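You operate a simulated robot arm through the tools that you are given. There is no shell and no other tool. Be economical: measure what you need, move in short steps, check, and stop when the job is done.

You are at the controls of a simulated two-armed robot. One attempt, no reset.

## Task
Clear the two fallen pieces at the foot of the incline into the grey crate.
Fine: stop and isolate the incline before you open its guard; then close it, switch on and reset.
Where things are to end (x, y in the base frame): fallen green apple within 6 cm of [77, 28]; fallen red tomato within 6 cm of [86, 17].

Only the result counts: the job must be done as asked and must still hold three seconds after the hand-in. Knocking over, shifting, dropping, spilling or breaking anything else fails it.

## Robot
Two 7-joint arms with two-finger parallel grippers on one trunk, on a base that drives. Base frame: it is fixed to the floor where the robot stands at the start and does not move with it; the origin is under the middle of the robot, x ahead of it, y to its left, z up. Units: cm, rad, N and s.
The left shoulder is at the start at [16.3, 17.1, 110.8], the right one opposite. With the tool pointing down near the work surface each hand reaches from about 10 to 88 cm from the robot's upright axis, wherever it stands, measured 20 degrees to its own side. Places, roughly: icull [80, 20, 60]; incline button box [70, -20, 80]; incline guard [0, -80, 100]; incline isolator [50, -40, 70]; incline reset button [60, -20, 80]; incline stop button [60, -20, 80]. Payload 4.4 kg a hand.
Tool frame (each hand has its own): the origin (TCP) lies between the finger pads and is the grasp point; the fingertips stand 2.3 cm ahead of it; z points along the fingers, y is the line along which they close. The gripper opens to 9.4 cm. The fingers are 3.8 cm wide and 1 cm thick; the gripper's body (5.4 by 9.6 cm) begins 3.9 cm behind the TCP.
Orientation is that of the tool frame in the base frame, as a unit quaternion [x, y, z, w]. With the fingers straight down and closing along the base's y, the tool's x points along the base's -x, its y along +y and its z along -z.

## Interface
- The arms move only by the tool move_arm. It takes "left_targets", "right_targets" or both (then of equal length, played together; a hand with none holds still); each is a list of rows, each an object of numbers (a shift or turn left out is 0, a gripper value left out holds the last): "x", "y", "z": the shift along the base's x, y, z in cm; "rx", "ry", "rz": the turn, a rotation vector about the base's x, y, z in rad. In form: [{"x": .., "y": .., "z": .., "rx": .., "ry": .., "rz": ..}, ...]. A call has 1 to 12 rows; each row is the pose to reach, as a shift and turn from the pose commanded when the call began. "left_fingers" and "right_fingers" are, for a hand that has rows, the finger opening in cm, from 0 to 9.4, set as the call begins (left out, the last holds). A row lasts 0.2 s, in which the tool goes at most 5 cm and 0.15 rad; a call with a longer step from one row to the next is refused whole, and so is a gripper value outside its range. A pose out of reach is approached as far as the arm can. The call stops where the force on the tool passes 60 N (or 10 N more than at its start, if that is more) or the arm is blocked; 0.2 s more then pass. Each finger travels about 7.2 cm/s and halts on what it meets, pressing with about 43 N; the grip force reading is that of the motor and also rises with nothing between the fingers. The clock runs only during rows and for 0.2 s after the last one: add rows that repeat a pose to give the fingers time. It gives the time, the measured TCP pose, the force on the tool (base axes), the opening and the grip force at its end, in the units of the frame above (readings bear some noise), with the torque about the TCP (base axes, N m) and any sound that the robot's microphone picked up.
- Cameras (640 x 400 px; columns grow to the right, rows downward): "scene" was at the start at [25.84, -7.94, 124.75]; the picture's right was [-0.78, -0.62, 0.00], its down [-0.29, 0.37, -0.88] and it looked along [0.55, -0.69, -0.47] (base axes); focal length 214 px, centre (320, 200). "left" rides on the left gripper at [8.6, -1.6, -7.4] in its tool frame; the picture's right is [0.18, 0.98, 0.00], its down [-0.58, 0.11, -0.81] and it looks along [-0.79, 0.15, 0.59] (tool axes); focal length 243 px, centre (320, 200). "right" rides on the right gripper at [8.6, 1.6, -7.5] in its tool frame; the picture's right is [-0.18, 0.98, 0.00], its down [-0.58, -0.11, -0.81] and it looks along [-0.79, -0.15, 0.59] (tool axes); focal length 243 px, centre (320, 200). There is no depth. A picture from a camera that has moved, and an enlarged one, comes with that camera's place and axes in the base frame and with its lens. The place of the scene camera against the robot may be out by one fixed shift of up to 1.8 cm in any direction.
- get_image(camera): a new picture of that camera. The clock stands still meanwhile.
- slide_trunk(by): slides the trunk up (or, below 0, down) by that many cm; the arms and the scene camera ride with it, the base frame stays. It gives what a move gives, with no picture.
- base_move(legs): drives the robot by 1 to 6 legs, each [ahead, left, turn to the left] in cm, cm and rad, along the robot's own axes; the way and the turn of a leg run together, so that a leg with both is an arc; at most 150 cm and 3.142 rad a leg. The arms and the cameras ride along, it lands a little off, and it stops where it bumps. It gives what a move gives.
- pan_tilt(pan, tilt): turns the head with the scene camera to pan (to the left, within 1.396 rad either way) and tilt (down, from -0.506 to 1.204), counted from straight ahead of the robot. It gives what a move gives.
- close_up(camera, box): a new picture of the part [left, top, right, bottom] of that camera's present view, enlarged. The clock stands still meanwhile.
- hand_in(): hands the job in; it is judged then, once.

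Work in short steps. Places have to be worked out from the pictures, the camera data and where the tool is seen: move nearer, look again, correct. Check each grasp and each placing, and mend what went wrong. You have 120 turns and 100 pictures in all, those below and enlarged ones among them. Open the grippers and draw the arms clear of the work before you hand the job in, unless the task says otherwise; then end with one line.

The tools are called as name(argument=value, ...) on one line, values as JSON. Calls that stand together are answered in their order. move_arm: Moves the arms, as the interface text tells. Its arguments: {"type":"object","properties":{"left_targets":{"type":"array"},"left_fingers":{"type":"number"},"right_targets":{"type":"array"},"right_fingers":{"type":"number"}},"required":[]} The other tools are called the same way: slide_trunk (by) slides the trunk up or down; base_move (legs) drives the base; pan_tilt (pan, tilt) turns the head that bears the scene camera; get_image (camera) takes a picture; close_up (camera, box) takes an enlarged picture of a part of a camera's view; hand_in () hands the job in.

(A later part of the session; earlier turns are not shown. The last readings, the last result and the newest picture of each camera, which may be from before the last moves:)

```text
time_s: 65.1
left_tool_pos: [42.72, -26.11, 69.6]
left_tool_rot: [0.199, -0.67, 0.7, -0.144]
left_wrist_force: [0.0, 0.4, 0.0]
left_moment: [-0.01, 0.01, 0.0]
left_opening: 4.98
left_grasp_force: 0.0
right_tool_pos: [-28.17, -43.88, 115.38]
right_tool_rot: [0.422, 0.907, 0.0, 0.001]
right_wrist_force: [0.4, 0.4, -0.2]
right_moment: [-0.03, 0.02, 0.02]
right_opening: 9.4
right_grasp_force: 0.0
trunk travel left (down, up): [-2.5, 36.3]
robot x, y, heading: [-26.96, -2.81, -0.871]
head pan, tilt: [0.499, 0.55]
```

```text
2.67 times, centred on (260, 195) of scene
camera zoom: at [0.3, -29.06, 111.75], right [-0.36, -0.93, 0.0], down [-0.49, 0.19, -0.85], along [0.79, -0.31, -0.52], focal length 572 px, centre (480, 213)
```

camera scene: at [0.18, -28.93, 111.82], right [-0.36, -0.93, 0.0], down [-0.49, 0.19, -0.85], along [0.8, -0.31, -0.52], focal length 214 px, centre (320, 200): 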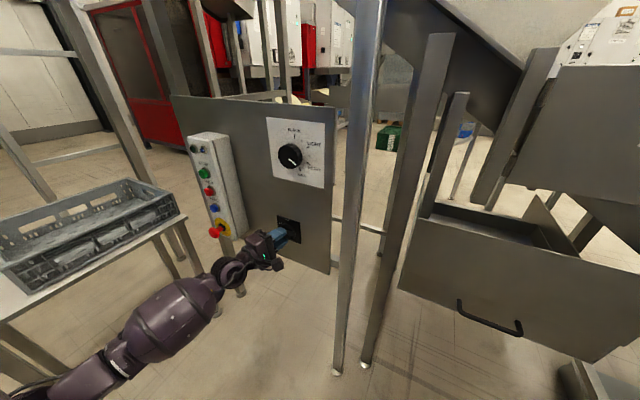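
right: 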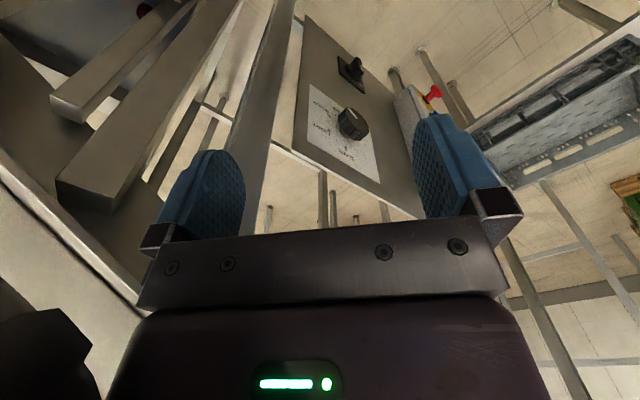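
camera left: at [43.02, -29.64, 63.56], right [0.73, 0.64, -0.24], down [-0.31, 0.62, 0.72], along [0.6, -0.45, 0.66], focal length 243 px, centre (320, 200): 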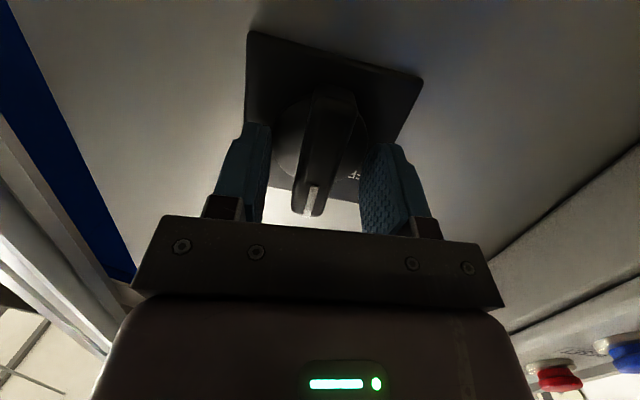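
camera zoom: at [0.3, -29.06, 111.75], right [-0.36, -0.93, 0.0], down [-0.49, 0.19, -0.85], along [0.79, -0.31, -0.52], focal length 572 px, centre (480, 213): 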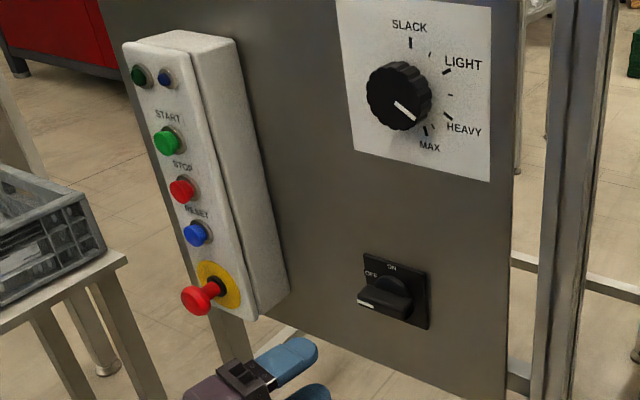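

The handle is horizontal, with its mark toward OFF. Next I'll look at the guard.

pan_tilt(pan=-0.3, tilt=0.45)

get_image(camera="scene")

```text
time_s: 66.2
left_tool_pos: [42.89, -26.15, 69.77]
left_tool_rot: [0.199, -0.671, 0.7, -0.144]
left_wrist_force: [0.2, -0.2, -0.2]
left_moment: [-0.02, 0.01, 0.02]
left_opening: 4.98
left_grasp_force: 0.0
right_tool_pos: [-28.29, -43.71, 115.4]
right_tool_rot: [0.422, 0.907, 0.0, 0.0]
right_wrist_force: [0.8, -0.9, 0.0]
right_moment: [0.02, -0.01, -0.03]
right_opening: 9.4
right_grasp_force: 0.0
trunk travel left (down, up): [-2.5, 36.3]
robot x, y, heading: [-26.74, -2.72, -0.873]
head pan, tilt: [-0.3, 0.45]
```

```text
36 pictures are left
camera scene: at [-4.47, -34.26, 112.65], right [-0.92, -0.39, 0.0], down [-0.17, 0.4, -0.9], along [0.35, -0.83, -0.44], focal length 214 px, centre (320, 200)
```

scene: 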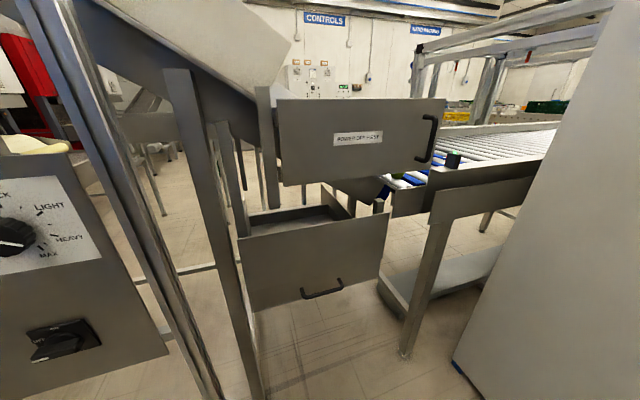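

There are two plates: an upper one with a vertical handle labelled "POWER OFF FIRST", hinged on the left, and a lower tray front. I'll zoom to find the latch and the fallen pieces.

close_up(camera="scene", box=[220, 80, 470, 320])

```text
1.67 times, centred on (345, 200) of scene
camera zoom: at [-4.47, -34.26, 112.65], right [-0.92, -0.39, 0.0], down [-0.17, 0.4, -0.9], along [0.35, -0.83, -0.44], focal length 358 px, centre (278, 200)
```

zoom: 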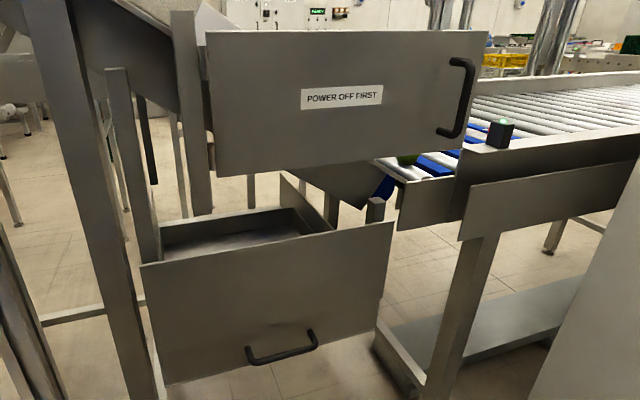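

Nothing is visible behind the guard from here. Before I drive over, I'll tuck the left arm: unroll it while drawing back and up, then tilt it down.

move_arm(left_targets=[{"x": -0.7, "y": 0.85, "z": 1, "rx": 0.088, "ry": -0.108}, {"x": -1.4, "y": 1.7, "z": 2, "rx": 0.176, "ry": -0.216}, {"x": -2.1, "y": 2.5, "z": 3, "rx": 0.264, "ry": -0.324}, {"x": -2.8, "y": 3.4, "z": 4, "rx": 0.352, "ry": -0.432}, {"x": -3.5, "y": 4.2, "z": 5, "rx": 0.44, "ry": -0.54}, {"x": -4.2, "y": 5.1, "z": 6.5, "rx": 0.528, "ry": -0.648}, {"x": -4.9, "y": 5.9, "z": 8, "rx": 0.616, "ry": -0.756}, {"x": -5.6, "y": 6.8, "z": 9.5, "rx": 0.704, "ry": -0.864}, {"x": -6.3, "y": 7.6, "z": 11, "rx": 0.792, "ry": -0.972}, {"x": -7, "y": 8.5, "z": 13, "rx": 0.88, "ry": -1.08}, {"x": -7.6, "y": 9.3, "z": 15, "rx": 0.948, "ry": -1.1625}])

move_arm(left_targets=[{"x": -1.5, "y": 1.5, "z": 2.5, "rx": 0.1, "ry": 0.08}, {"x": -3, "y": 3, "z": 5, "rx": 0.2, "ry": 0.16}, {"x": -4.5, "y": 4.5, "z": 7.5, "rx": 0.3, "ry": 0.24}, {"x": -6, "y": 6, "z": 10, "rx": 0.4, "ry": 0.32}, {"x": -7.5, "y": 7.5, "z": 12.5, "rx": 0.5, "ry": 0.4}, {"x": -9, "y": 9, "z": 15, "rx": 0.6, "ry": 0.48}, {"x": -10.5, "y": 10.5, "z": 17.5, "rx": 0.7, "ry": 0.56}, {"x": -12, "y": 12, "z": 20, "rx": 0.8, "ry": 0.64}, {"x": -13.5, "y": 13, "z": 22.5, "rx": 0.9, "ry": 0.72}, {"x": -15, "y": 14, "z": 25, "rx": 1.0, "ry": 0.8}, {"x": -16, "y": 14, "z": 27, "rx": 1.05, "ry": 0.85}])

```text
time_s: 68.6
left_tool_pos: [40.12, -16.17, 81.39]
left_tool_rot: [0.287, 0.716, -0.327, 0.545]
left_wrist_force: [1.0, -0.6, -0.9]
left_moment: [0.01, -0.01, -0.01]
left_opening: 4.98
left_grasp_force: 0.0
left hand out of reach, approached as far as the arm can: row 9, 10, 11
right_tool_pos: [-28.3, -43.78, 115.43]
right_tool_rot: [0.421, 0.907, -0.001, 0.0]
right_wrist_force: [0.4, -0.6, 0.4]
right_moment: [0.01, -0.02, 0.0]
right_opening: 9.42
right_grasp_force: 0.1
trunk travel left (down, up): [-2.5, 36.3]
robot x, y, heading: [-26.43, -2.96, -0.875]
head pan, tilt: [-0.3, 0.45]
```

```text
time_s: 71.0
left_tool_pos: [24.13, -1.81, 108.56]
left_tool_rot: [0.359, 0.933, -0.02, 0.005]
left_wrist_force: [1.0, 0.4, -0.2]
left_moment: [0.01, -0.01, -0.01]
left_opening: 5.01
left_grasp_force: 0.0
left hand out of reach, approached as far as the arm can: row 1, 2, 3, 4, 5, 6, 7, 8, 9, 10
right_tool_pos: [-28.29, -43.77, 115.4]
right_tool_rot: [0.422, 0.907, 0.0, 0.0]
right_wrist_force: [0.8, -0.6, -0.1]
right_moment: [0.03, 0.0, 0.02]
right_opening: 9.4
right_grasp_force: 0.0
trunk travel left (down, up): [-2.5, 36.3]
robot x, y, heading: [-26.8, -2.19, -0.87]
head pan, tilt: [-0.3, 0.45]
```

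The left hand is tucked up. I'll bring it in front of its shoulder, raise the trunk 30 cm, drive right 13 cm, and look down over the guard.

move_arm(left_targets=[{"x": -3.8, "y": -3.1}, {"x": -7.6, "y": -6.2}, {"x": -11.4, "y": -9.3}, {"x": -14, "y": -11.4}])

slide_trunk(by=30)

base_move(legs=[[6, -13, 0]])

pan_tilt(pan=-0.2, tilt=0.85)

get_image(camera="scene")

```text
time_s: 72.0
left_tool_pos: [11.27, -13.37, 110.55]
left_tool_rot: [0.356, 0.934, -0.018, 0.001]
left_wrist_force: [-1.3, 1.3, 1.1]
left_moment: [-0.18, -0.11, 0.01]
left_opening: 4.98
left_grasp_force: 0.0
left hand out of reach, approached as far as the arm can: row 1, 2, 3, 4
right_tool_pos: [-28.24, -43.63, 115.44]
right_tool_rot: [0.421, 0.907, -0.002, 0.001]
right_wrist_force: [0.3, 0.9, -0.3]
right_moment: [-0.03, 0.01, -0.01]
right_opening: 9.39
right_grasp_force: 0.0
trunk travel left (down, up): [-2.5, 36.3]
robot x, y, heading: [-26.74, -2.94, -0.87]
head pan, tilt: [-0.3, 0.45]
```

```text
time_s: 75.0
left_tool_pos: [11.23, -13.33, 140.46]
left_tool_rot: [0.36, 0.933, -0.021, 0.004]
left_wrist_force: [0.8, 0.8, -1.1]
left_moment: [0.01, -0.01, -0.02]
left_opening: 4.98
left_grasp_force: 0.1
right_tool_pos: [-28.27, -43.75, 145.37]
right_tool_rot: [0.422, 0.907, 0.0, 0.0]
right_wrist_force: [0.3, 0.0, 0.5]
right_moment: [0.01, -0.01, 0.01]
right_opening: 9.4
right_grasp_force: 0.1
trunk travel left (down, up): [-32.5, 6.3]
robot x, y, heading: [-26.64, -2.53, -0.871]
head pan, tilt: [-0.3, 0.45]
```

```text
time_s: 76.8
left_tool_pos: [5.37, -26.41, 140.51]
left_tool_rot: [0.361, 0.932, -0.02, 0.004]
left_wrist_force: [0.0, -0.2, -0.9]
left_moment: [0.0, 0.01, -0.02]
left_opening: 5.04
left_grasp_force: 0.0
right_tool_pos: [-34.34, -56.52, 145.44]
right_tool_rot: [0.424, 0.906, 0.0, 0.0]
right_wrist_force: [0.0, 0.1, -0.1]
right_moment: [0.01, 0.03, 0.01]
right_opening: 9.41
right_grasp_force: 0.0
trunk travel left (down, up): [-32.5, 6.3]
robot x, y, heading: [-32.6, -15.18, -0.879]
head pan, tilt: [-0.3, 0.45]
```

```text
time_s: 77.7
left_tool_pos: [5.29, -26.36, 140.47]
left_tool_rot: [0.36, 0.933, -0.02, 0.004]
left_wrist_force: [-0.1, 0.2, -0.4]
left_moment: [0.02, -0.01, 0.01]
left_opening: 5.02
left_grasp_force: 0.0
right_tool_pos: [-34.35, -56.58, 145.31]
right_tool_rot: [0.424, 0.906, 0.0, 0.0]
right_wrist_force: [-0.8, -0.1, 0.0]
right_moment: [0.01, 0.01, 0.02]
right_opening: 9.39
right_grasp_force: 0.1
trunk travel left (down, up): [-32.5, 6.3]
robot x, y, heading: [-32.55, -15.82, -0.871]
head pan, tilt: [-0.201, 0.85]
```

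```text
34 pictures are left
camera scene: at [-25.29, -27.7, 143.63], right [-0.88, -0.48, 0.0], down [-0.36, 0.66, -0.66], along [0.31, -0.58, -0.75], focal length 214 px, centre (320, 200)
```

scene: 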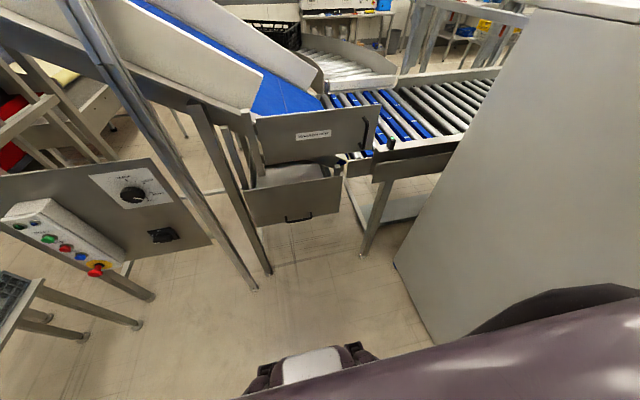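

I can see the blue belt running down to the rollers behind the guard. I'll zoom there to find the pieces.

close_up(camera="scene", box=[230, 70, 430, 230])

```text
2.50 times, centred on (330, 150) of scene
camera zoom: at [-25.29, -27.7, 143.63], right [-0.88, -0.48, 0.0], down [-0.36, 0.66, -0.66], along [0.31, -0.58, -0.75], focal length 536 px, centre (295, 325)
```

zoom: 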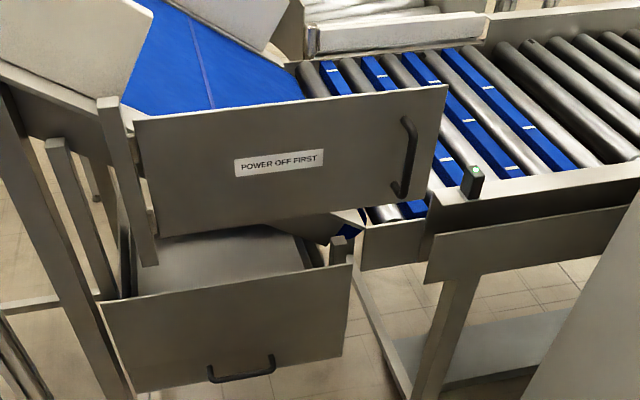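

The handle bar triangulates to about (-8, -90, 104), and the hinge edge is about 33 cm to its left. I'll drive right 8 cm and forward 5 cm, then bring the right hand above the bar with the fingers straddling it from above.

base_move(legs=[[5, -8, 0]])

get_image(camera="right")

```text
time_s: 79.0
left_tool_pos: [2.42, -35.15, 140.53]
left_tool_rot: [0.361, 0.932, -0.02, 0.004]
left_wrist_force: [-0.1, -1.2, 0.1]
left_moment: [-0.04, 0.0, 0.04]
left_opening: 5.01
left_grasp_force: 0.0
right_tool_pos: [-37.14, -65.54, 145.34]
right_tool_rot: [0.423, 0.906, 0.0, 0.0]
right_wrist_force: [-0.1, 0.0, 0.2]
right_moment: [0.03, 0.0, 0.03]
right_opening: 9.42
right_grasp_force: 0.1
trunk travel left (down, up): [-32.5, 6.3]
robot x, y, heading: [-35.67, -24.6, -0.871]
head pan, tilt: [-0.201, 0.85]
```

```text
32 pictures are left
camera right: at [-41.37, -57.81, 152.84], right [0.87, 0.49, 0.0], down [0.29, -0.52, 0.81], along [0.39, -0.7, -0.59], focal length 243 px, centre (320, 200)
```

right: 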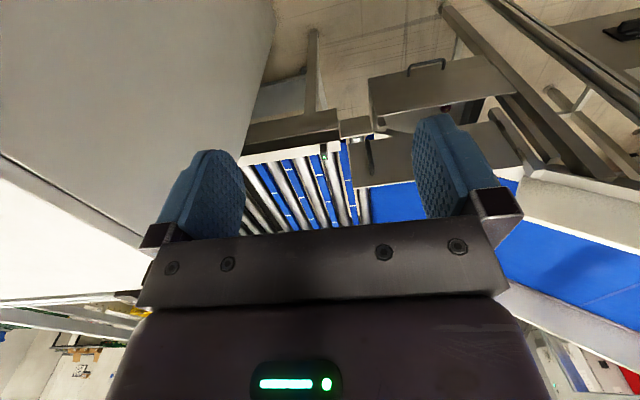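

The right camera agrees: the bar is at (-8.3, -90.6, 104.4). I'll bring the right hand above it with the fingers at 5 cm.

move_arm(right_targets=[{"x": 2.85, "y": -2.44, "z": -2.5}, {"x": 5.7, "y": -4.9, "z": -5}, {"x": 8.55, "y": -7.3, "z": -7.5}, {"x": 11.4, "y": -9.8, "z": -10}, {"x": 14.25, "y": -12.2, "z": -12.5}, {"x": 17.1, "y": -14.6, "z": -15}, {"x": 19.95, "y": -17.1, "z": -17.5}, {"x": 22.8, "y": -19.5, "z": -20}, {"x": 25.65, "y": -22, "z": -22.5}, {"x": 28.5, "y": -24.4, "z": -25}, {"x": 28.5, "y": -24.4, "z": -25}], right_fingers=5)

get_image(camera="right")

```text
time_s: 81.4
left_tool_pos: [2.53, -35.19, 140.47]
left_tool_rot: [0.361, 0.932, -0.02, 0.004]
left_wrist_force: [1.0, 0.8, 0.4]
left_moment: [0.0, -0.02, 0.02]
left_opening: 4.99
left_grasp_force: 0.0
right_tool_pos: [-21.77, -85.58, 124.61]
right_tool_rot: [0.424, 0.906, 0.001, 0.0]
right_wrist_force: [-0.3, 0.4, -0.5]
right_moment: [0.01, 0.04, 0.01]
right_opening: 5.0
right_grasp_force: 0.1
right hand out of reach, approached as far as the arm can: row 7, 8, 9, 10, 11
trunk travel left (down, up): [-32.5, 6.3]
robot x, y, heading: [-35.59, -24.34, -0.882]
head pan, tilt: [-0.201, 0.85]
```

```text
31 pictures are left
camera right: at [-25.89, -77.85, 132.03], right [0.87, 0.49, 0.0], down [0.29, -0.52, 0.81], along [0.39, -0.7, -0.59], focal length 243 px, centre (320, 200)
```

right: 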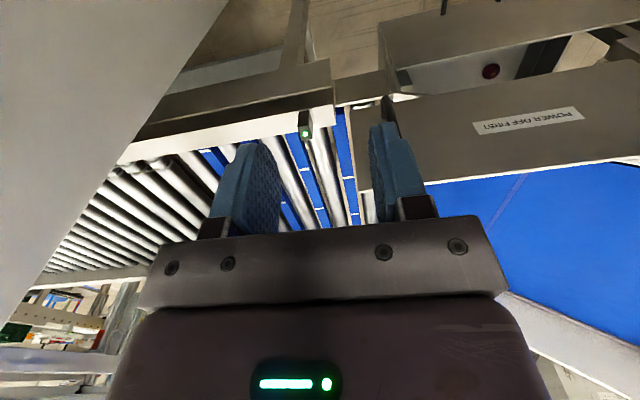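

A red piece is visible in the catch tray behind and below the guard, near (17, -82, 80). The hand reached a limit at this height, so I'll lower it to bar height here and then slide it forward onto the bar.

move_arm(right_targets=[{"z": -4}, {"z": -8}, {"z": -12}, {"z": -17}, {"x": 2.9, "y": 2.3, "z": -18}, {"x": 5.8, "y": 4.6, "z": -18}, {"x": 7.8, "y": 2.2, "z": -18}, {"x": 9.8, "y": -0.2, "z": -18}, {"x": 10.5, "y": -1, "z": -18}])

get_image(camera="right")

```text
time_s: 83.4
left_tool_pos: [2.4, -35.16, 140.59]
left_tool_rot: [0.36, 0.933, -0.02, 0.003]
left_wrist_force: [0.4, 0.5, 0.0]
left_moment: [0.0, -0.02, -0.02]
left_opening: 4.98
left_grasp_force: 0.0
right_tool_pos: [-25.62, -83.12, 114.45]
right_tool_rot: [0.422, 0.907, 0.0, 0.0]
right_wrist_force: [-0.6, -0.1, -1.3]
right_moment: [0.01, -0.03, -0.02]
right_opening: 5.02
right_grasp_force: 0.1
right hand out of reach, approached as far as the arm can: row 1, 2, 3, 4, 5, 6, 7, 8, 9
trunk travel left (down, up): [-32.5, 6.3]
robot x, y, heading: [-35.34, -24.63, -0.879]
head pan, tilt: [-0.201, 0.85]
```

```text
30 pictures are left
camera right: at [-29.77, -75.31, 121.85], right [0.87, 0.49, 0.0], down [0.29, -0.52, 0.81], along [0.4, -0.7, -0.59], focal length 243 px, centre (320, 200)
```

right: 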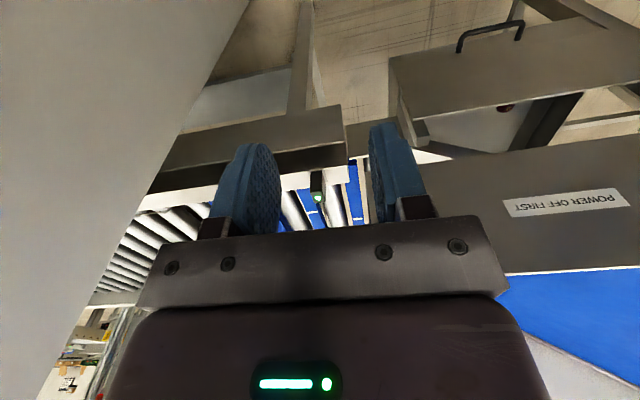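

The trunk is too high for a downward tool at this distance. I'll lower it 18 cm, then raise the hand to bar height and go left and forward.

slide_trunk(by=-18)

move_arm(right_targets=[{"x": 2, "y": 1.7, "z": 3}, {"x": 4, "y": 3.3, "z": 6}, {"x": 6, "y": 4.9, "z": 9}, {"x": 6.5, "y": 5.3, "z": 11}, {"x": 8.5, "y": 2.8, "z": 11}, {"x": 10.5, "y": 0.3, "z": 11}])

```text
time_s: 85.4
left_tool_pos: [3.06, -34.86, 122.11]
left_tool_rot: [0.361, 0.932, -0.022, 0.003]
left_wrist_force: [-0.3, -0.8, 0.7]
left_moment: [0.01, -0.02, 0.01]
left_opening: 5.0
left_grasp_force: 0.1
right_tool_pos: [-24.97, -82.4, 96.8]
right_tool_rot: [0.423, 0.906, -0.001, -0.003]
right_wrist_force: [-0.5, 0.2, -0.1]
right_moment: [-0.03, -0.01, -0.05]
right_opening: 4.99
right_grasp_force: 0.1
trunk travel left (down, up): [-14.5, 24.3]
robot x, y, heading: [-35.33, -24.19, -0.874]
head pan, tilt: [-0.201, 0.85]
```

```text
time_s: 86.8
left_tool_pos: [2.44, -35.39, 122.41]
left_tool_rot: [0.361, 0.932, -0.02, 0.003]
left_wrist_force: [0.1, -0.5, 0.7]
left_moment: [0.01, -0.02, 0.0]
left_opening: 5.0
left_grasp_force: 0.1
right_tool_pos: [-15.15, -82.54, 107.83]
right_tool_rot: [0.423, 0.906, 0.0, 0.0]
right_wrist_force: [-0.1, 0.2, 0.1]
right_moment: [0.03, 0.02, -0.01]
right_opening: 4.98
right_grasp_force: 0.0
trunk travel left (down, up): [-14.5, 24.3]
robot x, y, heading: [-35.56, -24.47, -0.87]
head pan, tilt: [-0.201, 0.85]
```

The hand is now in line with the bar, about 10 cm short. I'll advance 5 cm and verify the alignment.

move_arm(right_targets=[{"x": 1.9, "y": -1.7}, {"x": 3.5, "y": -3.6}, {"x": 3.5, "y": -3.6}])

get_image(camera="right")

```text
time_s: 87.6
left_tool_pos: [2.4, -35.08, 122.42]
left_tool_rot: [0.361, 0.932, -0.02, 0.004]
left_wrist_force: [-0.5, -0.2, -0.6]
left_moment: [-0.02, 0.01, -0.02]
left_opening: 5.02
left_grasp_force: 0.1
right_tool_pos: [-11.6, -86.05, 108.0]
right_tool_rot: [0.423, 0.906, -0.001, 0.001]
right_wrist_force: [-0.3, 0.6, -0.1]
right_moment: [-0.04, -0.05, -0.03]
right_opening: 4.98
right_grasp_force: 0.1
trunk travel left (down, up): [-14.5, 24.3]
robot x, y, heading: [-35.51, -24.21, -0.874]
head pan, tilt: [-0.201, 0.85]
```

```text
29 pictures are left
camera right: at [-15.81, -78.27, 115.36], right [0.87, 0.49, 0.0], down [0.29, -0.51, 0.81], along [0.4, -0.7, -0.59], focal length 243 px, centre (320, 200)
```

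right: 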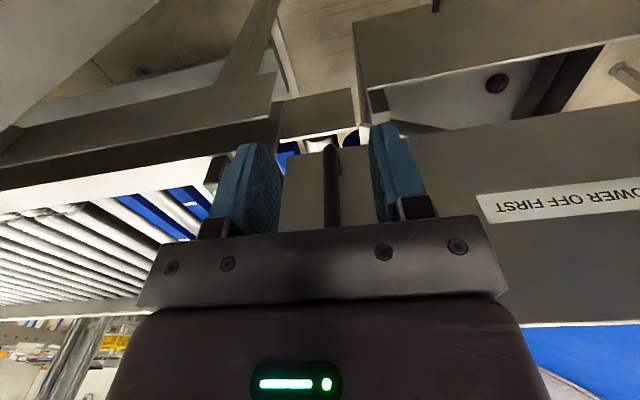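

The bar is centred between the fingers. I'll advance 5 cm and close.

move_arm(right_targets=[{"x": 1.6, "y": -2}, {"x": 3.1, "y": -3.9}, {"x": 3.1, "y": -3.9}])

move_arm(right_targets=[{"x": 0}, {"x": 0}, {"x": 0}, {"x": 0}], right_fingers=0)

```text
time_s: 88.4
left_tool_pos: [2.39, -35.18, 122.51]
left_tool_rot: [0.361, 0.932, -0.02, 0.004]
left_wrist_force: [0.4, 0.6, 0.1]
left_moment: [-0.01, 0.02, -0.03]
left_opening: 5.0
left_grasp_force: 0.2
right_tool_pos: [-9.33, -89.79, 107.99]
right_tool_rot: [0.423, 0.906, -0.001, -0.001]
right_wrist_force: [-6.9, 12.2, -4.2]
right_moment: [-0.52, -0.17, 0.32]
right_opening: 4.99
right_grasp_force: 0.2
right hand out of reach, approached as far as the arm can: row 2, 3
trunk travel left (down, up): [-14.5, 24.3]
robot x, y, heading: [-35.38, -24.21, -0.872]
head pan, tilt: [-0.201, 0.85]
```

```text
time_s: 89.4
left_tool_pos: [2.55, -34.89, 122.39]
left_tool_rot: [0.36, 0.933, -0.022, 0.003]
left_wrist_force: [-0.6, -0.2, -0.1]
left_moment: [0.02, -0.01, -0.03]
left_opening: 5.01
left_grasp_force: 0.0
right_tool_pos: [-8.92, -89.24, 107.89]
right_tool_rot: [0.42, 0.907, -0.001, -0.002]
right_wrist_force: [6.7, 33.1, -11.2]
right_moment: [-0.01, 0.06, 0.98]
right_opening: 1.2
right_grasp_force: 45.2
trunk travel left (down, up): [-14.5, 24.3]
robot x, y, heading: [-35.63, -24.17, -0.874]
head pan, tilt: [-0.201, 0.85]
```

The bar is gripped at 1.2 cm, at n=63.5. I'll start swinging the door open along an arc of about 33.5 cm around the left hinge, turning the hand with it.

move_arm(right_targets=[{"x": -1.0, "y": 1.74, "rz": -0.06}, {"x": -1.99, "y": 3.49, "rz": -0.12}, {"x": -2.8, "y": 5.3, "rz": -0.18}, {"x": -3.55, "y": 7.19, "rz": -0.24}, {"x": -4.15, "y": 9.1, "rz": -0.3}, {"x": -4.66, "y": 11.04, "rz": -0.36}])

get_image(camera="scene")

```text
time_s: 90.8
left_tool_pos: [2.42, -35.11, 122.57]
left_tool_rot: [0.361, 0.932, -0.021, 0.004]
left_wrist_force: [0.6, -0.2, -0.2]
left_moment: [0.01, 0.01, 0.0]
left_opening: 5.05
left_grasp_force: 0.0
right_tool_pos: [-13.99, -78.73, 108.15]
right_tool_rot: [0.58, 0.815, -0.002, 0.001]
right_wrist_force: [9.3, 3.9, 11.1]
right_moment: [-0.46, 0.24, 0.4]
right_opening: 1.22
right_grasp_force: 45.0
trunk travel left (down, up): [-14.5, 24.3]
robot x, y, heading: [-35.36, -24.47, -0.872]
head pan, tilt: [-0.201, 0.85]
```

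```text
28 pictures are left
camera scene: at [-20.18, -45.97, 124.17], right [-0.88, -0.48, 0.0], down [-0.36, 0.66, -0.66], along [0.31, -0.58, -0.75], focal length 214 px, centre (320, 200)
```

scene: 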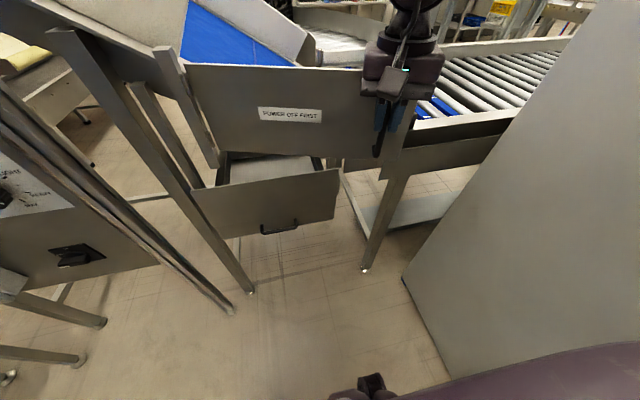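

The door swings freely. I'll continue the arc to about 55° and move the left hand aside to keep clear.

move_arm(right_targets=[{"x": -0.64, "y": 3.97, "rz": -0.12}, {"x": -0.79, "y": 7.99, "rz": -0.24}, {"x": -0.47, "y": 11.99, "rz": -0.36}, {"x": 0.32, "y": 15.93, "rz": -0.48}, {"x": 1.6, "y": 19.73, "rz": -0.6}], left_targets=[{"x": 3, "y": 2.5}, {"x": 6, "y": 5}, {"x": 9, "y": 7.5}, {"x": 12, "y": 10}, {"x": 14, "y": 11.5}])

```text
time_s: 91.6
left_tool_pos: [9.72, -29.02, 122.79]
left_tool_rot: [0.371, 0.928, -0.033, 0.02]
left_wrist_force: [-0.1, -0.5, 0.1]
left_moment: [0.0, 0.02, 0.01]
left_opening: 5.01
left_grasp_force: 0.0
right_tool_pos: [-15.05, -68.9, 108.07]
right_tool_rot: [0.696, 0.718, -0.005, -0.001]
right_wrist_force: [-14.4, 2.5, 22.9]
right_moment: [-0.71, 0.91, 0.67]
right_opening: 1.19
right_grasp_force: 45.6
trunk travel left (down, up): [-14.5, 24.3]
robot x, y, heading: [-36.04, -24.36, -0.876]
head pan, tilt: [-0.201, 0.85]
stopped in row 3 (right hand): the force on the tool passed its limit at 64 N (the readings are from after the stop); the commanded pose is now the measured one
```

The measured points fit a hinge at (d -31.7, n 65.1) with a radius of 31.6 cm. I'll continue with the corrected arc, slowly.

move_arm(right_targets=[{"x": 0.39, "y": 3.65, "z": 0.2, "rz": -0.116}, {"x": 1.24, "y": 7.35, "z": 0.2, "rz": -0.236}, {"x": 2.53, "y": 10.92, "z": 0.2, "rz": -0.356}, {"x": 4.24, "y": 14.31, "z": 0.2, "rz": -0.476}, {"x": 6.33, "y": 17.47, "z": 0.2, "rz": -0.596}], left_targets=[{"x": 2, "y": 1.6}, {"x": 4, "y": 3.2}, {"x": 6, "y": 4.8}, {"x": 8, "y": 6.4}, {"x": 10, "y": 8}])

get_image(camera="scene")

```text
time_s: 92.3
left_tool_pos: [12.67, -24.87, 126.79]
left_tool_rot: [0.404, 0.898, -0.115, 0.13]
left_wrist_force: [-0.5, -0.2, -0.8]
left_moment: [-0.01, -0.02, 0.03]
left_opening: 5.03
left_grasp_force: 0.1
right_tool_pos: [-14.62, -65.24, 108.94]
right_tool_rot: [0.782, 0.623, 0.005, -0.005]
right_wrist_force: [25.1, -0.4, -48.0]
right_moment: [0.61, 0.08, 0.65]
right_opening: 1.23
right_grasp_force: 45.1
right hand out of reach, approached as far as the arm can: row 1, 2, 3
trunk travel left (down, up): [-14.5, 24.3]
robot x, y, heading: [-35.15, -24.64, -0.87]
head pan, tilt: [-0.201, 0.85]
stopped in row 3 (right hand): the force on the tool passed its limit at 154 N (the readings are from after the stop); the commanded pose is now the measured one
```

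```text
27 pictures are left
camera scene: at [-19.83, -46.22, 123.96], right [-0.88, -0.48, 0.0], down [-0.36, 0.66, -0.66], along [0.31, -0.58, -0.75], focal length 214 px, centre (320, 200)
```

scene: 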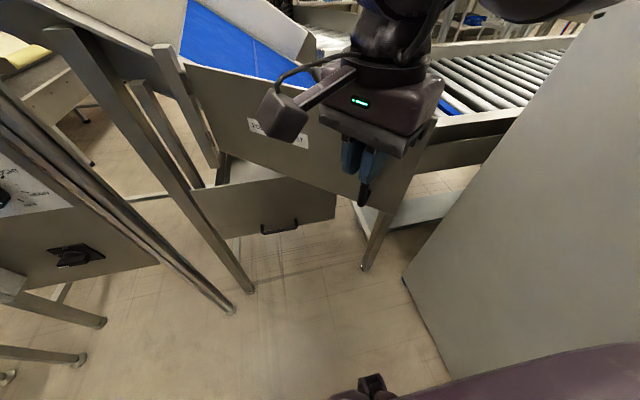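

The right wrist is at its limit with the door about 47° open. I'll let go of the bar, lift over the plate, go behind it, and push the door further from the inside.

move_arm(right_targets=[{"x": 0}, {"x": 0}, {"z": 3}, {"z": 7}, {"z": 10}, {"z": 10, "rz": 0.14}, {"z": 10, "rz": 0.28}, {"z": 10, "rz": 0.42}, {"z": 10, "rz": 0.56}], right_fingers=4.5)

```text
time_s: 94.3
left_tool_pos: [12.29, -24.92, 127.09]
left_tool_rot: [0.405, 0.897, -0.115, 0.133]
left_wrist_force: [0.2, 0.0, 0.8]
left_moment: [0.02, -0.03, 0.0]
left_opening: 4.99
left_grasp_force: 0.1
right_tool_pos: [-15.14, -65.28, 119.53]
right_tool_rot: [0.579, 0.815, 0.006, -0.001]
right_wrist_force: [-1.2, 0.5, 0.4]
right_moment: [0.01, -0.02, -0.03]
right_opening: 4.47
right_grasp_force: 0.2
trunk travel left (down, up): [-14.5, 24.3]
robot x, y, heading: [-35.6, -24.17, -0.873]
head pan, tilt: [-0.201, 0.85]
```

It's free of the bar and above the plate. I'll cross to the inside with the fingers closed, then lower to overlap the plate.

move_arm(right_targets=[{"x": -0.7, "y": -2.6}, {"x": -1.5, "y": -5.1}, {"x": -2.2, "y": -7.6}, {"x": -2.2, "y": -7.6, "z": -4.5}, {"x": -2.2, "y": -7.6, "z": -9}], right_fingers=0)

get_image(camera="scene")

```text
time_s: 95.4
left_tool_pos: [12.01, -24.84, 126.98]
left_tool_rot: [0.406, 0.897, -0.115, 0.133]
left_wrist_force: [0.2, -1.3, -0.1]
left_moment: [0.03, 0.03, 0.02]
left_opening: 5.01
left_grasp_force: 0.1
right_tool_pos: [-17.59, -72.75, 115.24]
right_tool_rot: [0.581, 0.814, 0.004, 0.002]
right_wrist_force: [-16.2, -0.2, 22.4]
right_moment: [0.28, 0.7, 0.27]
right_opening: 0.0
right_grasp_force: 42.9
trunk travel left (down, up): [-14.5, 24.3]
robot x, y, heading: [-35.46, -24.47, -0.878]
head pan, tilt: [-0.201, 0.85]
stopped in row 5 (right hand): the force on the tool passed its limit at 112 N (the readings are from after the stop); the commanded pose is now the measured one
```

```text
26 pictures are left
camera scene: at [-20.47, -46.11, 124.18], right [-0.88, -0.47, 0.0], down [-0.36, 0.66, -0.66], along [0.31, -0.58, -0.75], focal length 214 px, centre (320, 200)
```

scene: 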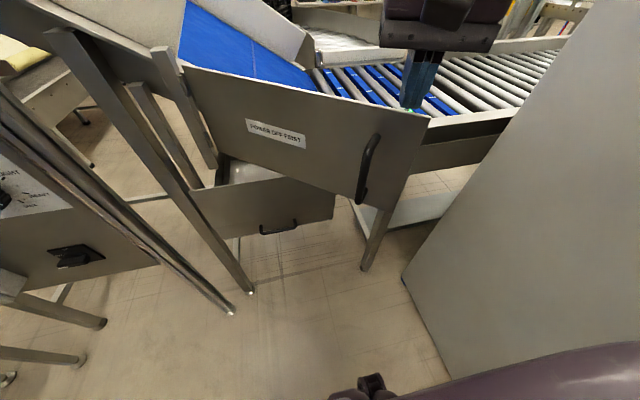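

The fingertip landed on the plate's top edge, so the plate is further back than I assumed. I'll lift, move 5 cm further behind, and lower again.

move_arm(right_targets=[{"z": 2.5}, {"x": 0, "y": -2.5, "z": 3}, {"x": 0, "y": -5.2, "z": 3}, {"x": 0, "y": -5.2, "z": 0}, {"x": 0, "y": -5.2, "z": -3}, {"x": 0, "y": -5.2, "z": -5}])

```text
time_s: 96.8
left_tool_pos: [12.28, -24.98, 126.83]
left_tool_rot: [0.404, 0.898, -0.114, 0.133]
left_wrist_force: [0.4, -0.4, -0.3]
left_moment: [-0.03, 0.01, 0.0]
left_opening: 5.0
left_grasp_force: 0.1
right_tool_pos: [-17.09, -78.42, 110.02]
right_tool_rot: [0.58, 0.814, 0.005, 0.002]
right_wrist_force: [0.5, -0.8, 0.4]
right_moment: [0.0, 0.03, 0.0]
right_opening: 0.0
right_grasp_force: 42.2
trunk travel left (down, up): [-14.5, 24.3]
robot x, y, heading: [-35.77, -24.21, -0.875]
head pan, tilt: [-0.201, 0.85]
```

The hand is now inside the door with nothing touched. I'll sweep along the arc to push it open.

move_arm(right_targets=[{"x": 0.6, "y": 1.8}, {"x": 1.0, "y": 3.52}, {"x": 0.75, "y": 5.8}, {"x": 0.61, "y": 8.11}, {"x": 0.7, "y": 10.5}, {"x": 0.94, "y": 12.77}, {"x": 1.4, "y": 15}, {"x": 1.96, "y": 17.21}, {"x": 2.7, "y": 19.4}, {"x": 3.55, "y": 21.6}])

move_arm(right_targets=[{"x": 1.1, "y": 2.1}, {"x": 2.25, "y": 4.04}, {"x": 3.6, "y": 6}, {"x": 4.98, "y": 7.81}, {"x": 6.6, "y": 9.5}, {"x": 8.23, "y": 11.1}])

get_image(camera="scene")

```text
time_s: 99.0
left_tool_pos: [12.03, -24.74, 127.06]
left_tool_rot: [0.404, 0.897, -0.115, 0.134]
left_wrist_force: [-0.5, 0.2, 0.5]
left_moment: [0.0, -0.03, -0.01]
left_opening: 4.97
left_grasp_force: 0.1
right_tool_pos: [-18.96, -60.28, 109.64]
right_tool_rot: [0.581, 0.814, 0.005, 0.004]
right_wrist_force: [0.2, -0.4, 0.5]
right_moment: [-0.01, -0.02, 0.01]
right_opening: 0.01
right_grasp_force: 42.2
right hand out of reach, approached as far as the arm can: row 7, 8, 9, 10
trunk travel left (down, up): [-14.5, 24.3]
robot x, y, heading: [-35.92, -24.12, -0.872]
head pan, tilt: [-0.201, 0.85]
```

```text
time_s: 100.4
left_tool_pos: [12.3, -24.83, 127.04]
left_tool_rot: [0.405, 0.897, -0.115, 0.132]
left_wrist_force: [-0.5, -0.2, 1.0]
left_moment: [0.02, 0.0, 0.03]
left_opening: 5.0
left_grasp_force: 0.0
right_tool_pos: [-18.59, -59.68, 110.98]
right_tool_rot: [0.582, 0.813, 0.006, 0.003]
right_wrist_force: [-0.6, -0.4, 0.2]
right_moment: [0.01, -0.02, -0.02]
right_opening: 0.0
right_grasp_force: 42.6
right hand out of reach, approached as far as the arm can: row 1, 2, 3, 4, 5, 6
trunk travel left (down, up): [-14.5, 24.3]
robot x, y, heading: [-35.42, -24.81, -0.877]
head pan, tilt: [-0.201, 0.85]
```

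```text
25 pictures are left
camera scene: at [-20.3, -46.18, 124.1], right [-0.88, -0.47, 0.0], down [-0.36, 0.66, -0.66], along [0.31, -0.58, -0.75], focal length 214 px, centre (320, 200)
```

scene: 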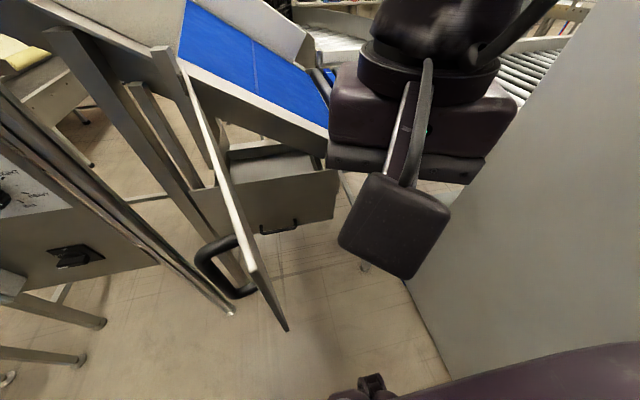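

The door has swung to about 90° and stays there. I'll zoom into the tray for the pieces.

close_up(camera="scene", box=[190, 110, 350, 230])

get_image(camera="right")

```text
3.33 times, centred on (270, 170) of scene
camera zoom: at [-20.3, -46.18, 124.1], right [-0.88, -0.47, 0.0], down [-0.36, 0.66, -0.66], along [0.31, -0.58, -0.75], focal length 715 px, centre (487, 300)
```

zoom: 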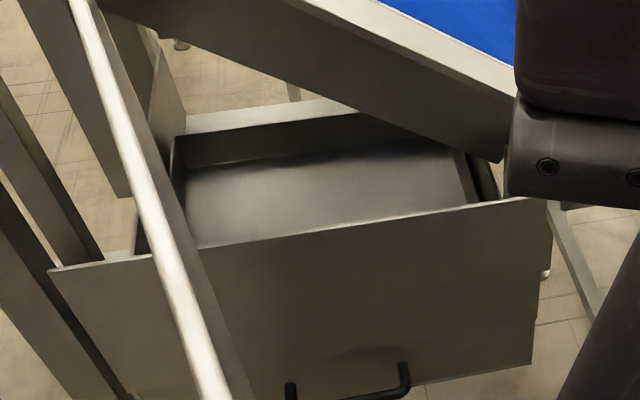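

```text
23 pictures are left
camera right: at [-19.81, -50.97, 118.44], right [0.99, 0.14, 0.01], down [0.08, -0.59, 0.8], along [0.12, -0.79, -0.59], focal length 243 px, centre (320, 200)
```

right: 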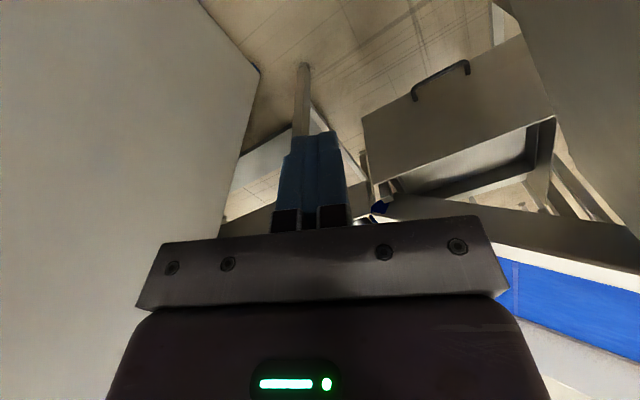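

The tray's rear floor looks empty; the pieces should be hidden behind its front wall. Three hand-camera sightings put the tomato near (28, -83, 67), under the incline. I'll bring the right camera to the opening for a proper look.

move_arm(right_targets=[{"x": 2.8, "y": -2.2, "z": -0.5, "rz": 0.06}, {"x": 5.5, "y": -4.2, "z": -1, "rz": 0.12}, {"x": 8.2, "y": -6, "z": -1.5, "rz": 0.2}, {"x": 10.9, "y": -7, "z": -2, "rz": 0.27}, {"x": 13.6, "y": -7.5, "z": -2.5, "rz": 0.34}, {"x": 16.4, "y": -7.6, "z": -3, "rz": 0.37}, {"x": 18, "y": -7.6, "z": -3, "rz": 0.37}])

get_image(camera="right")

```text
time_s: 102.0
left_tool_pos: [12.18, -24.88, 126.92]
left_tool_rot: [0.404, 0.898, -0.114, 0.132]
left_wrist_force: [0.5, -0.3, -0.9]
left_moment: [0.0, 0.0, -0.02]
left_opening: 5.0
left_grasp_force: 0.0
right_tool_pos: [-10.7, -73.11, 113.58]
right_tool_rot: [0.425, 0.905, 0.005, 0.001]
right_wrist_force: [-0.4, 0.3, 0.8]
right_moment: [0.02, 0.02, 0.01]
right_opening: 0.0
right_grasp_force: 42.7
right hand out of reach, approached as far as the arm can: row 1, 2, 3, 4, 5, 6, 7
trunk travel left (down, up): [-14.5, 24.3]
robot x, y, heading: [-35.12, -24.49, -0.872]
head pan, tilt: [-0.201, 0.85]
```

```text
22 pictures are left
camera right: at [-14.92, -65.49, 121.07], right [0.87, 0.49, 0.01], down [0.28, -0.52, 0.8], along [0.4, -0.7, -0.59], focal length 243 px, centre (320, 200)
```

right: 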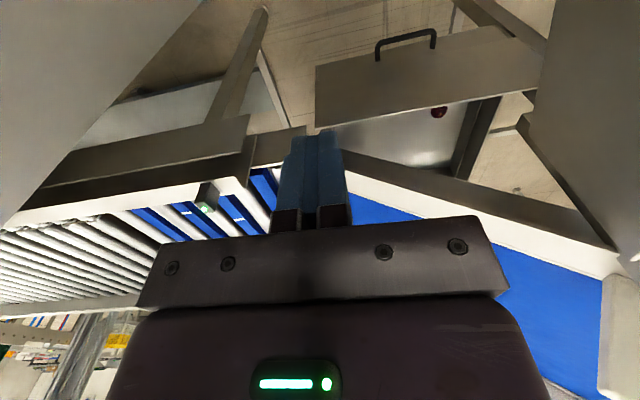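

The tomato sits in the tray near n=82, d=-31, z=66. The incline wall is beside it at about n=84, so a slightly tilted downward reach should work. The robot must come closer, so I first need the door wider open. I'll put the right hand inside the door and sweep it left by driving the base.

move_arm(right_targets=[{"x": -0.5, "y": 2.5, "z": -1}, {"x": -1, "y": 4.5, "z": -2}, {"x": 0.5, "y": 6.5, "z": -3}, {"x": 0.5, "y": 6.5, "z": -4}])

base_move(legs=[[0, 30, 0]])

get_image(camera="scene")

```text
time_s: 103.0
left_tool_pos: [12.36, -24.86, 127.07]
left_tool_rot: [0.405, 0.897, -0.115, 0.132]
left_wrist_force: [-0.6, 0.4, -0.2]
left_moment: [0.04, 0.0, 0.02]
left_opening: 5.01
left_grasp_force: 0.1
right_tool_pos: [-12.13, -69.44, 111.52]
right_tool_rot: [0.421, 0.907, 0.006, 0.001]
right_wrist_force: [-0.6, 0.2, 0.0]
right_moment: [0.0, -0.01, 0.02]
right_opening: 0.0
right_grasp_force: 42.7
right hand out of reach, approached as far as the arm can: row 2, 3, 4
trunk travel left (down, up): [-14.5, 24.3]
robot x, y, heading: [-35.59, -24.25, -0.87]
head pan, tilt: [-0.201, 0.85]
```

```text
time_s: 106.0
left_tool_pos: [33.71, -7.36, 127.15]
left_tool_rot: [0.41, 0.895, -0.115, 0.133]
left_wrist_force: [0.3, 0.2, 0.3]
left_moment: [-0.02, 0.01, 0.02]
left_opening: 4.99
left_grasp_force: 0.1
right_tool_pos: [8.3, -52.37, 111.52]
right_tool_rot: [0.435, 0.9, -0.002, -0.003]
right_wrist_force: [-20.8, -7.1, 8.0]
right_moment: [0.06, -0.45, -0.31]
right_opening: 0.01
right_grasp_force: 41.7
trunk travel left (down, up): [-14.5, 24.3]
robot x, y, heading: [-13.89, -6.21, -0.891]
head pan, tilt: [-0.201, 0.85]
stopped in leg 1: the force on the tool passed its limit at 73 N (the readings are from after the stop); the commanded pose is now the measured one
```

```text
21 pictures are left
camera scene: at [0.98, -28.25, 124.14], right [-0.89, -0.46, 0.0], down [-0.35, 0.67, -0.66], along [0.31, -0.58, -0.75], focal length 214 px, centre (320, 200)
```

scene: 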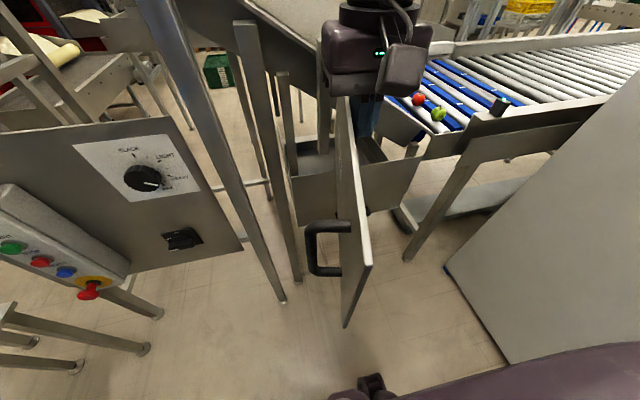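

The door is at its 90° stop. I can now see both pieces: the red tomato and green apple are on the roller end at the incline's foot, not in the tray. I'll drive right 23 cm and view them from the right-hand camera.

base_move(legs=[[0, -24, 0.01]])

get_image(camera="scene")

get_image(camera="right")

```text
time_s: 108.7
left_tool_pos: [15.7, -22.22, 127.04]
left_tool_rot: [0.408, 0.896, -0.115, 0.132]
left_wrist_force: [0.0, -0.5, 0.3]
left_moment: [-0.02, -0.01, -0.02]
left_opening: 4.99
left_grasp_force: 0.0
right_tool_pos: [-9.55, -67.18, 111.53]
right_tool_rot: [0.431, 0.902, -0.001, -0.002]
right_wrist_force: [0.0, -0.1, 0.8]
right_moment: [-0.03, 0.0, 0.01]
right_opening: 0.0
right_grasp_force: 42.5
trunk travel left (down, up): [-14.5, 24.3]
robot x, y, heading: [-32.23, -21.24, -0.882]
head pan, tilt: [-0.201, 0.85]
```

```text
20 pictures are left
camera scene: at [-17.02, -43.23, 124.1], right [-0.88, -0.47, 0.0], down [-0.35, 0.66, -0.66], along [0.31, -0.58, -0.75], focal length 214 px, centre (320, 200)
```

scene: 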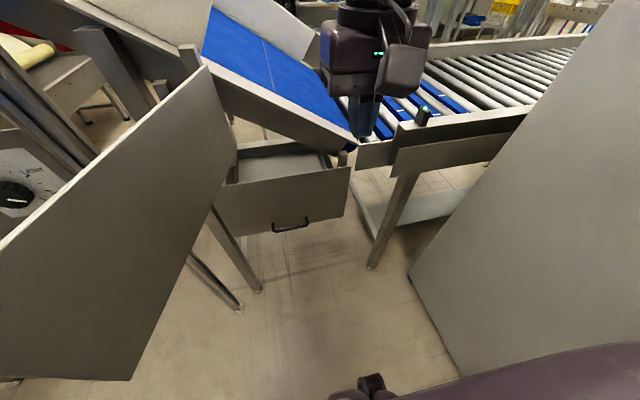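

```text
19 pictures are left
camera right: at [-13.47, -59.41, 118.93], right [0.88, 0.47, 0.0], down [0.28, -0.52, 0.8], along [0.38, -0.71, -0.59], focal length 243 px, centre (320, 200)
```

right: 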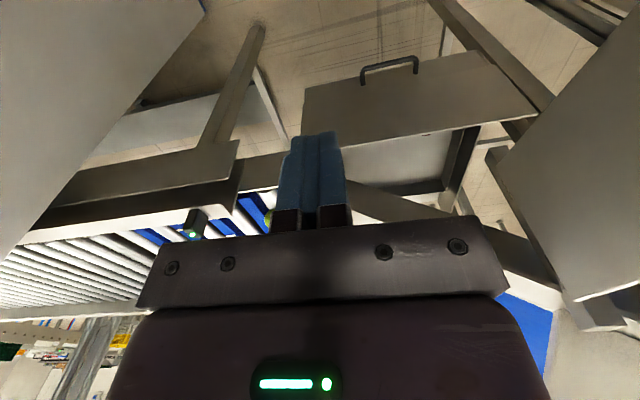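

The pieces are hidden right behind the closed fingers, so the hand is nearly aligned. I'll open the gripper fully and step back a little to see them between the fingers.

move_arm(right_targets=[{"x": -1, "y": 1.5, "z": 1}, {"x": -1.5, "y": 2.5, "z": 2.5}, {"x": -1.5, "y": 2.5, "z": 2.5}], right_fingers=9.4)

get_image(camera="right")

```text
time_s: 109.5
left_tool_pos: [15.67, -22.23, 127.0]
left_tool_rot: [0.407, 0.896, -0.115, 0.132]
left_wrist_force: [-0.5, -0.1, 0.0]
left_moment: [0.01, 0.0, -0.02]
left_opening: 5.0
left_grasp_force: 0.1
right_tool_pos: [-11.08, -64.78, 113.97]
right_tool_rot: [0.431, 0.902, 0.0, -0.003]
right_wrist_force: [-0.2, -0.6, 0.2]
right_moment: [-0.03, -0.02, -0.02]
right_opening: 9.4
right_grasp_force: 0.0
trunk travel left (down, up): [-14.5, 24.3]
robot x, y, heading: [-32.15, -21.27, -0.882]
head pan, tilt: [-0.201, 0.85]
```

```text
18 pictures are left
camera right: at [-15.05, -56.94, 121.48], right [0.88, 0.47, 0.0], down [0.29, -0.52, 0.8], along [0.38, -0.71, -0.59], focal length 243 px, centre (320, 200)
```

right: 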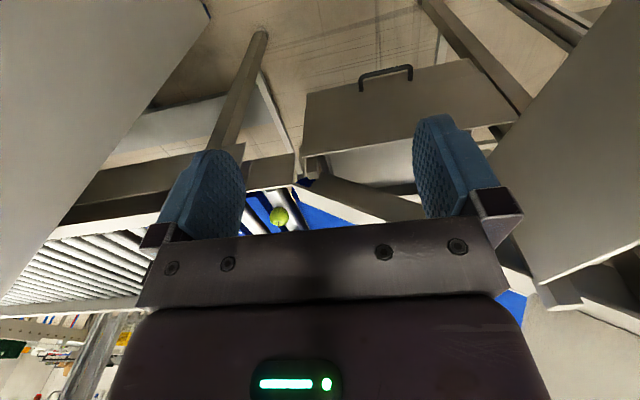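

The apple triangulates to (-1.5, -101.4, 92.4) with the tomato about 10 cm beyond it. I'll drive forward 18 cm and right 8 cm for reach.

base_move(legs=[[18, -8, 0]])

get_image(camera="right")

```text
time_s: 110.9
left_tool_pos: [17.96, -32.94, 127.58]
left_tool_rot: [0.396, 0.9, -0.118, 0.142]
left_wrist_force: [-0.9, 0.5, 0.1]
left_moment: [0.04, -0.05, 0.01]
left_opening: 4.98
left_grasp_force: 0.0
right_tool_pos: [-7.57, -76.32, 115.33]
right_tool_rot: [0.42, 0.907, -0.007, 0.008]
right_wrist_force: [-0.7, -0.7, -0.6]
right_moment: [-0.02, 0.03, -0.02]
right_opening: 9.43
right_grasp_force: 0.1
trunk travel left (down, up): [-14.5, 24.3]
robot x, y, heading: [-28.61, -35.36, -0.857]
head pan, tilt: [-0.201, 0.85]
stopped in leg 1: the robot was blocked; the commanded pose is now the measured one
```

```text
17 pictures are left
camera right: at [-11.87, -68.4, 122.56], right [0.87, 0.5, 0.0], down [0.29, -0.5, 0.82], along [0.4, -0.71, -0.57], focal length 243 px, centre (320, 200)
```

right: 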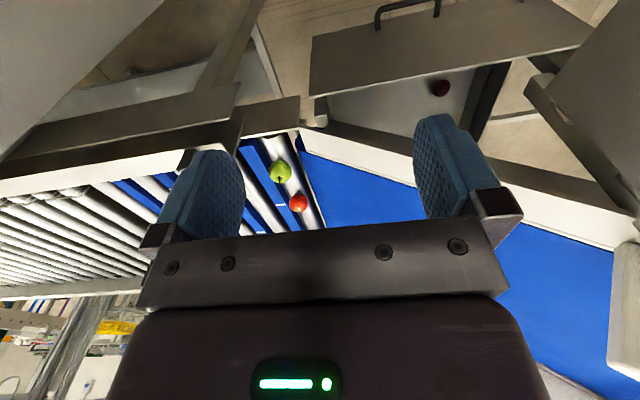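

The robot bumped something lightly at the front, so I'll back off 1.5 cm. The apple is confirmed at (-1.7, -101.3, 92.4) and the tomato at (5.8, -109.3, 92.4); a different red item in the tray stays put. Next I'll move above the apple.

base_move(legs=[[-1.5, 0, 0]])

move_arm(right_targets=[{"x": 1, "y": -3.7, "z": -1}, {"x": 2, "y": -7.4, "z": -2}, {"x": 3, "y": -11.1, "z": -3.5}, {"x": 4, "y": -14.9, "z": -5}, {"x": 4.8, "y": -18.6, "z": -7}, {"x": 5.5, "y": -22.3, "z": -9.5}, {"x": 6.5, "y": -26, "z": -12}, {"x": 6.5, "y": -26, "z": -12}], right_fingers=6.5)

get_image(camera="right")

```text
time_s: 111.6
left_tool_pos: [17.71, -33.35, 127.31]
left_tool_rot: [0.4, 0.899, -0.115, 0.136]
left_wrist_force: [0.1, 0.3, -0.2]
left_moment: [0.0, -0.02, 0.01]
left_opening: 5.0
left_grasp_force: 0.2
right_tool_pos: [-8.37, -76.42, 114.67]
right_tool_rot: [0.423, 0.906, -0.004, 0.004]
right_wrist_force: [0.2, -0.8, -0.2]
right_moment: [-0.01, -0.01, -0.01]
right_opening: 9.39
right_grasp_force: 0.1
trunk travel left (down, up): [-14.5, 24.3]
robot x, y, heading: [-29.32, -34.56, -0.862]
head pan, tilt: [-0.201, 0.85]
```

```text
time_s: 113.4
left_tool_pos: [17.93, -33.26, 127.2]
left_tool_rot: [0.4, 0.899, -0.116, 0.135]
left_wrist_force: [0.3, -1.0, 0.4]
left_moment: [-0.02, 0.01, -0.03]
left_opening: 5.01
left_grasp_force: 0.1
right_tool_pos: [-3.95, -102.65, 103.48]
right_tool_rot: [0.425, 0.905, -0.005, 0.003]
right_wrist_force: [0.9, -0.1, -0.2]
right_moment: [0.03, 0.02, -0.01]
right_opening: 6.52
right_grasp_force: 0.1
right hand out of reach, approached as far as the arm can: row 6, 7, 8
trunk travel left (down, up): [-14.5, 24.3]
robot x, y, heading: [-29.26, -34.34, -0.866]
head pan, tilt: [-0.201, 0.85]
```

```text
16 pictures are left
camera right: at [-8.1, -94.88, 110.78], right [0.87, 0.49, 0.0], down [0.29, -0.51, 0.81], along [0.4, -0.71, -0.58], focal length 243 px, centre (320, 200)
```

right: 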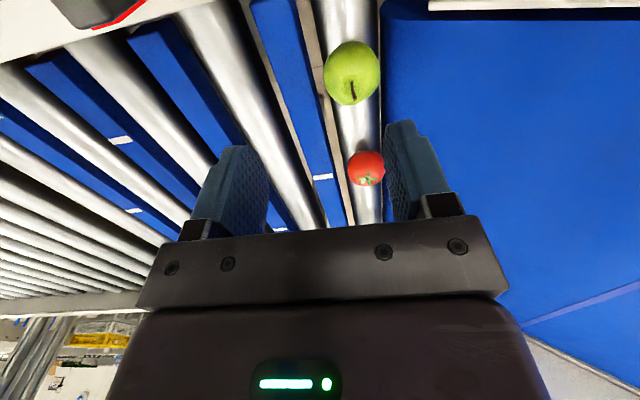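

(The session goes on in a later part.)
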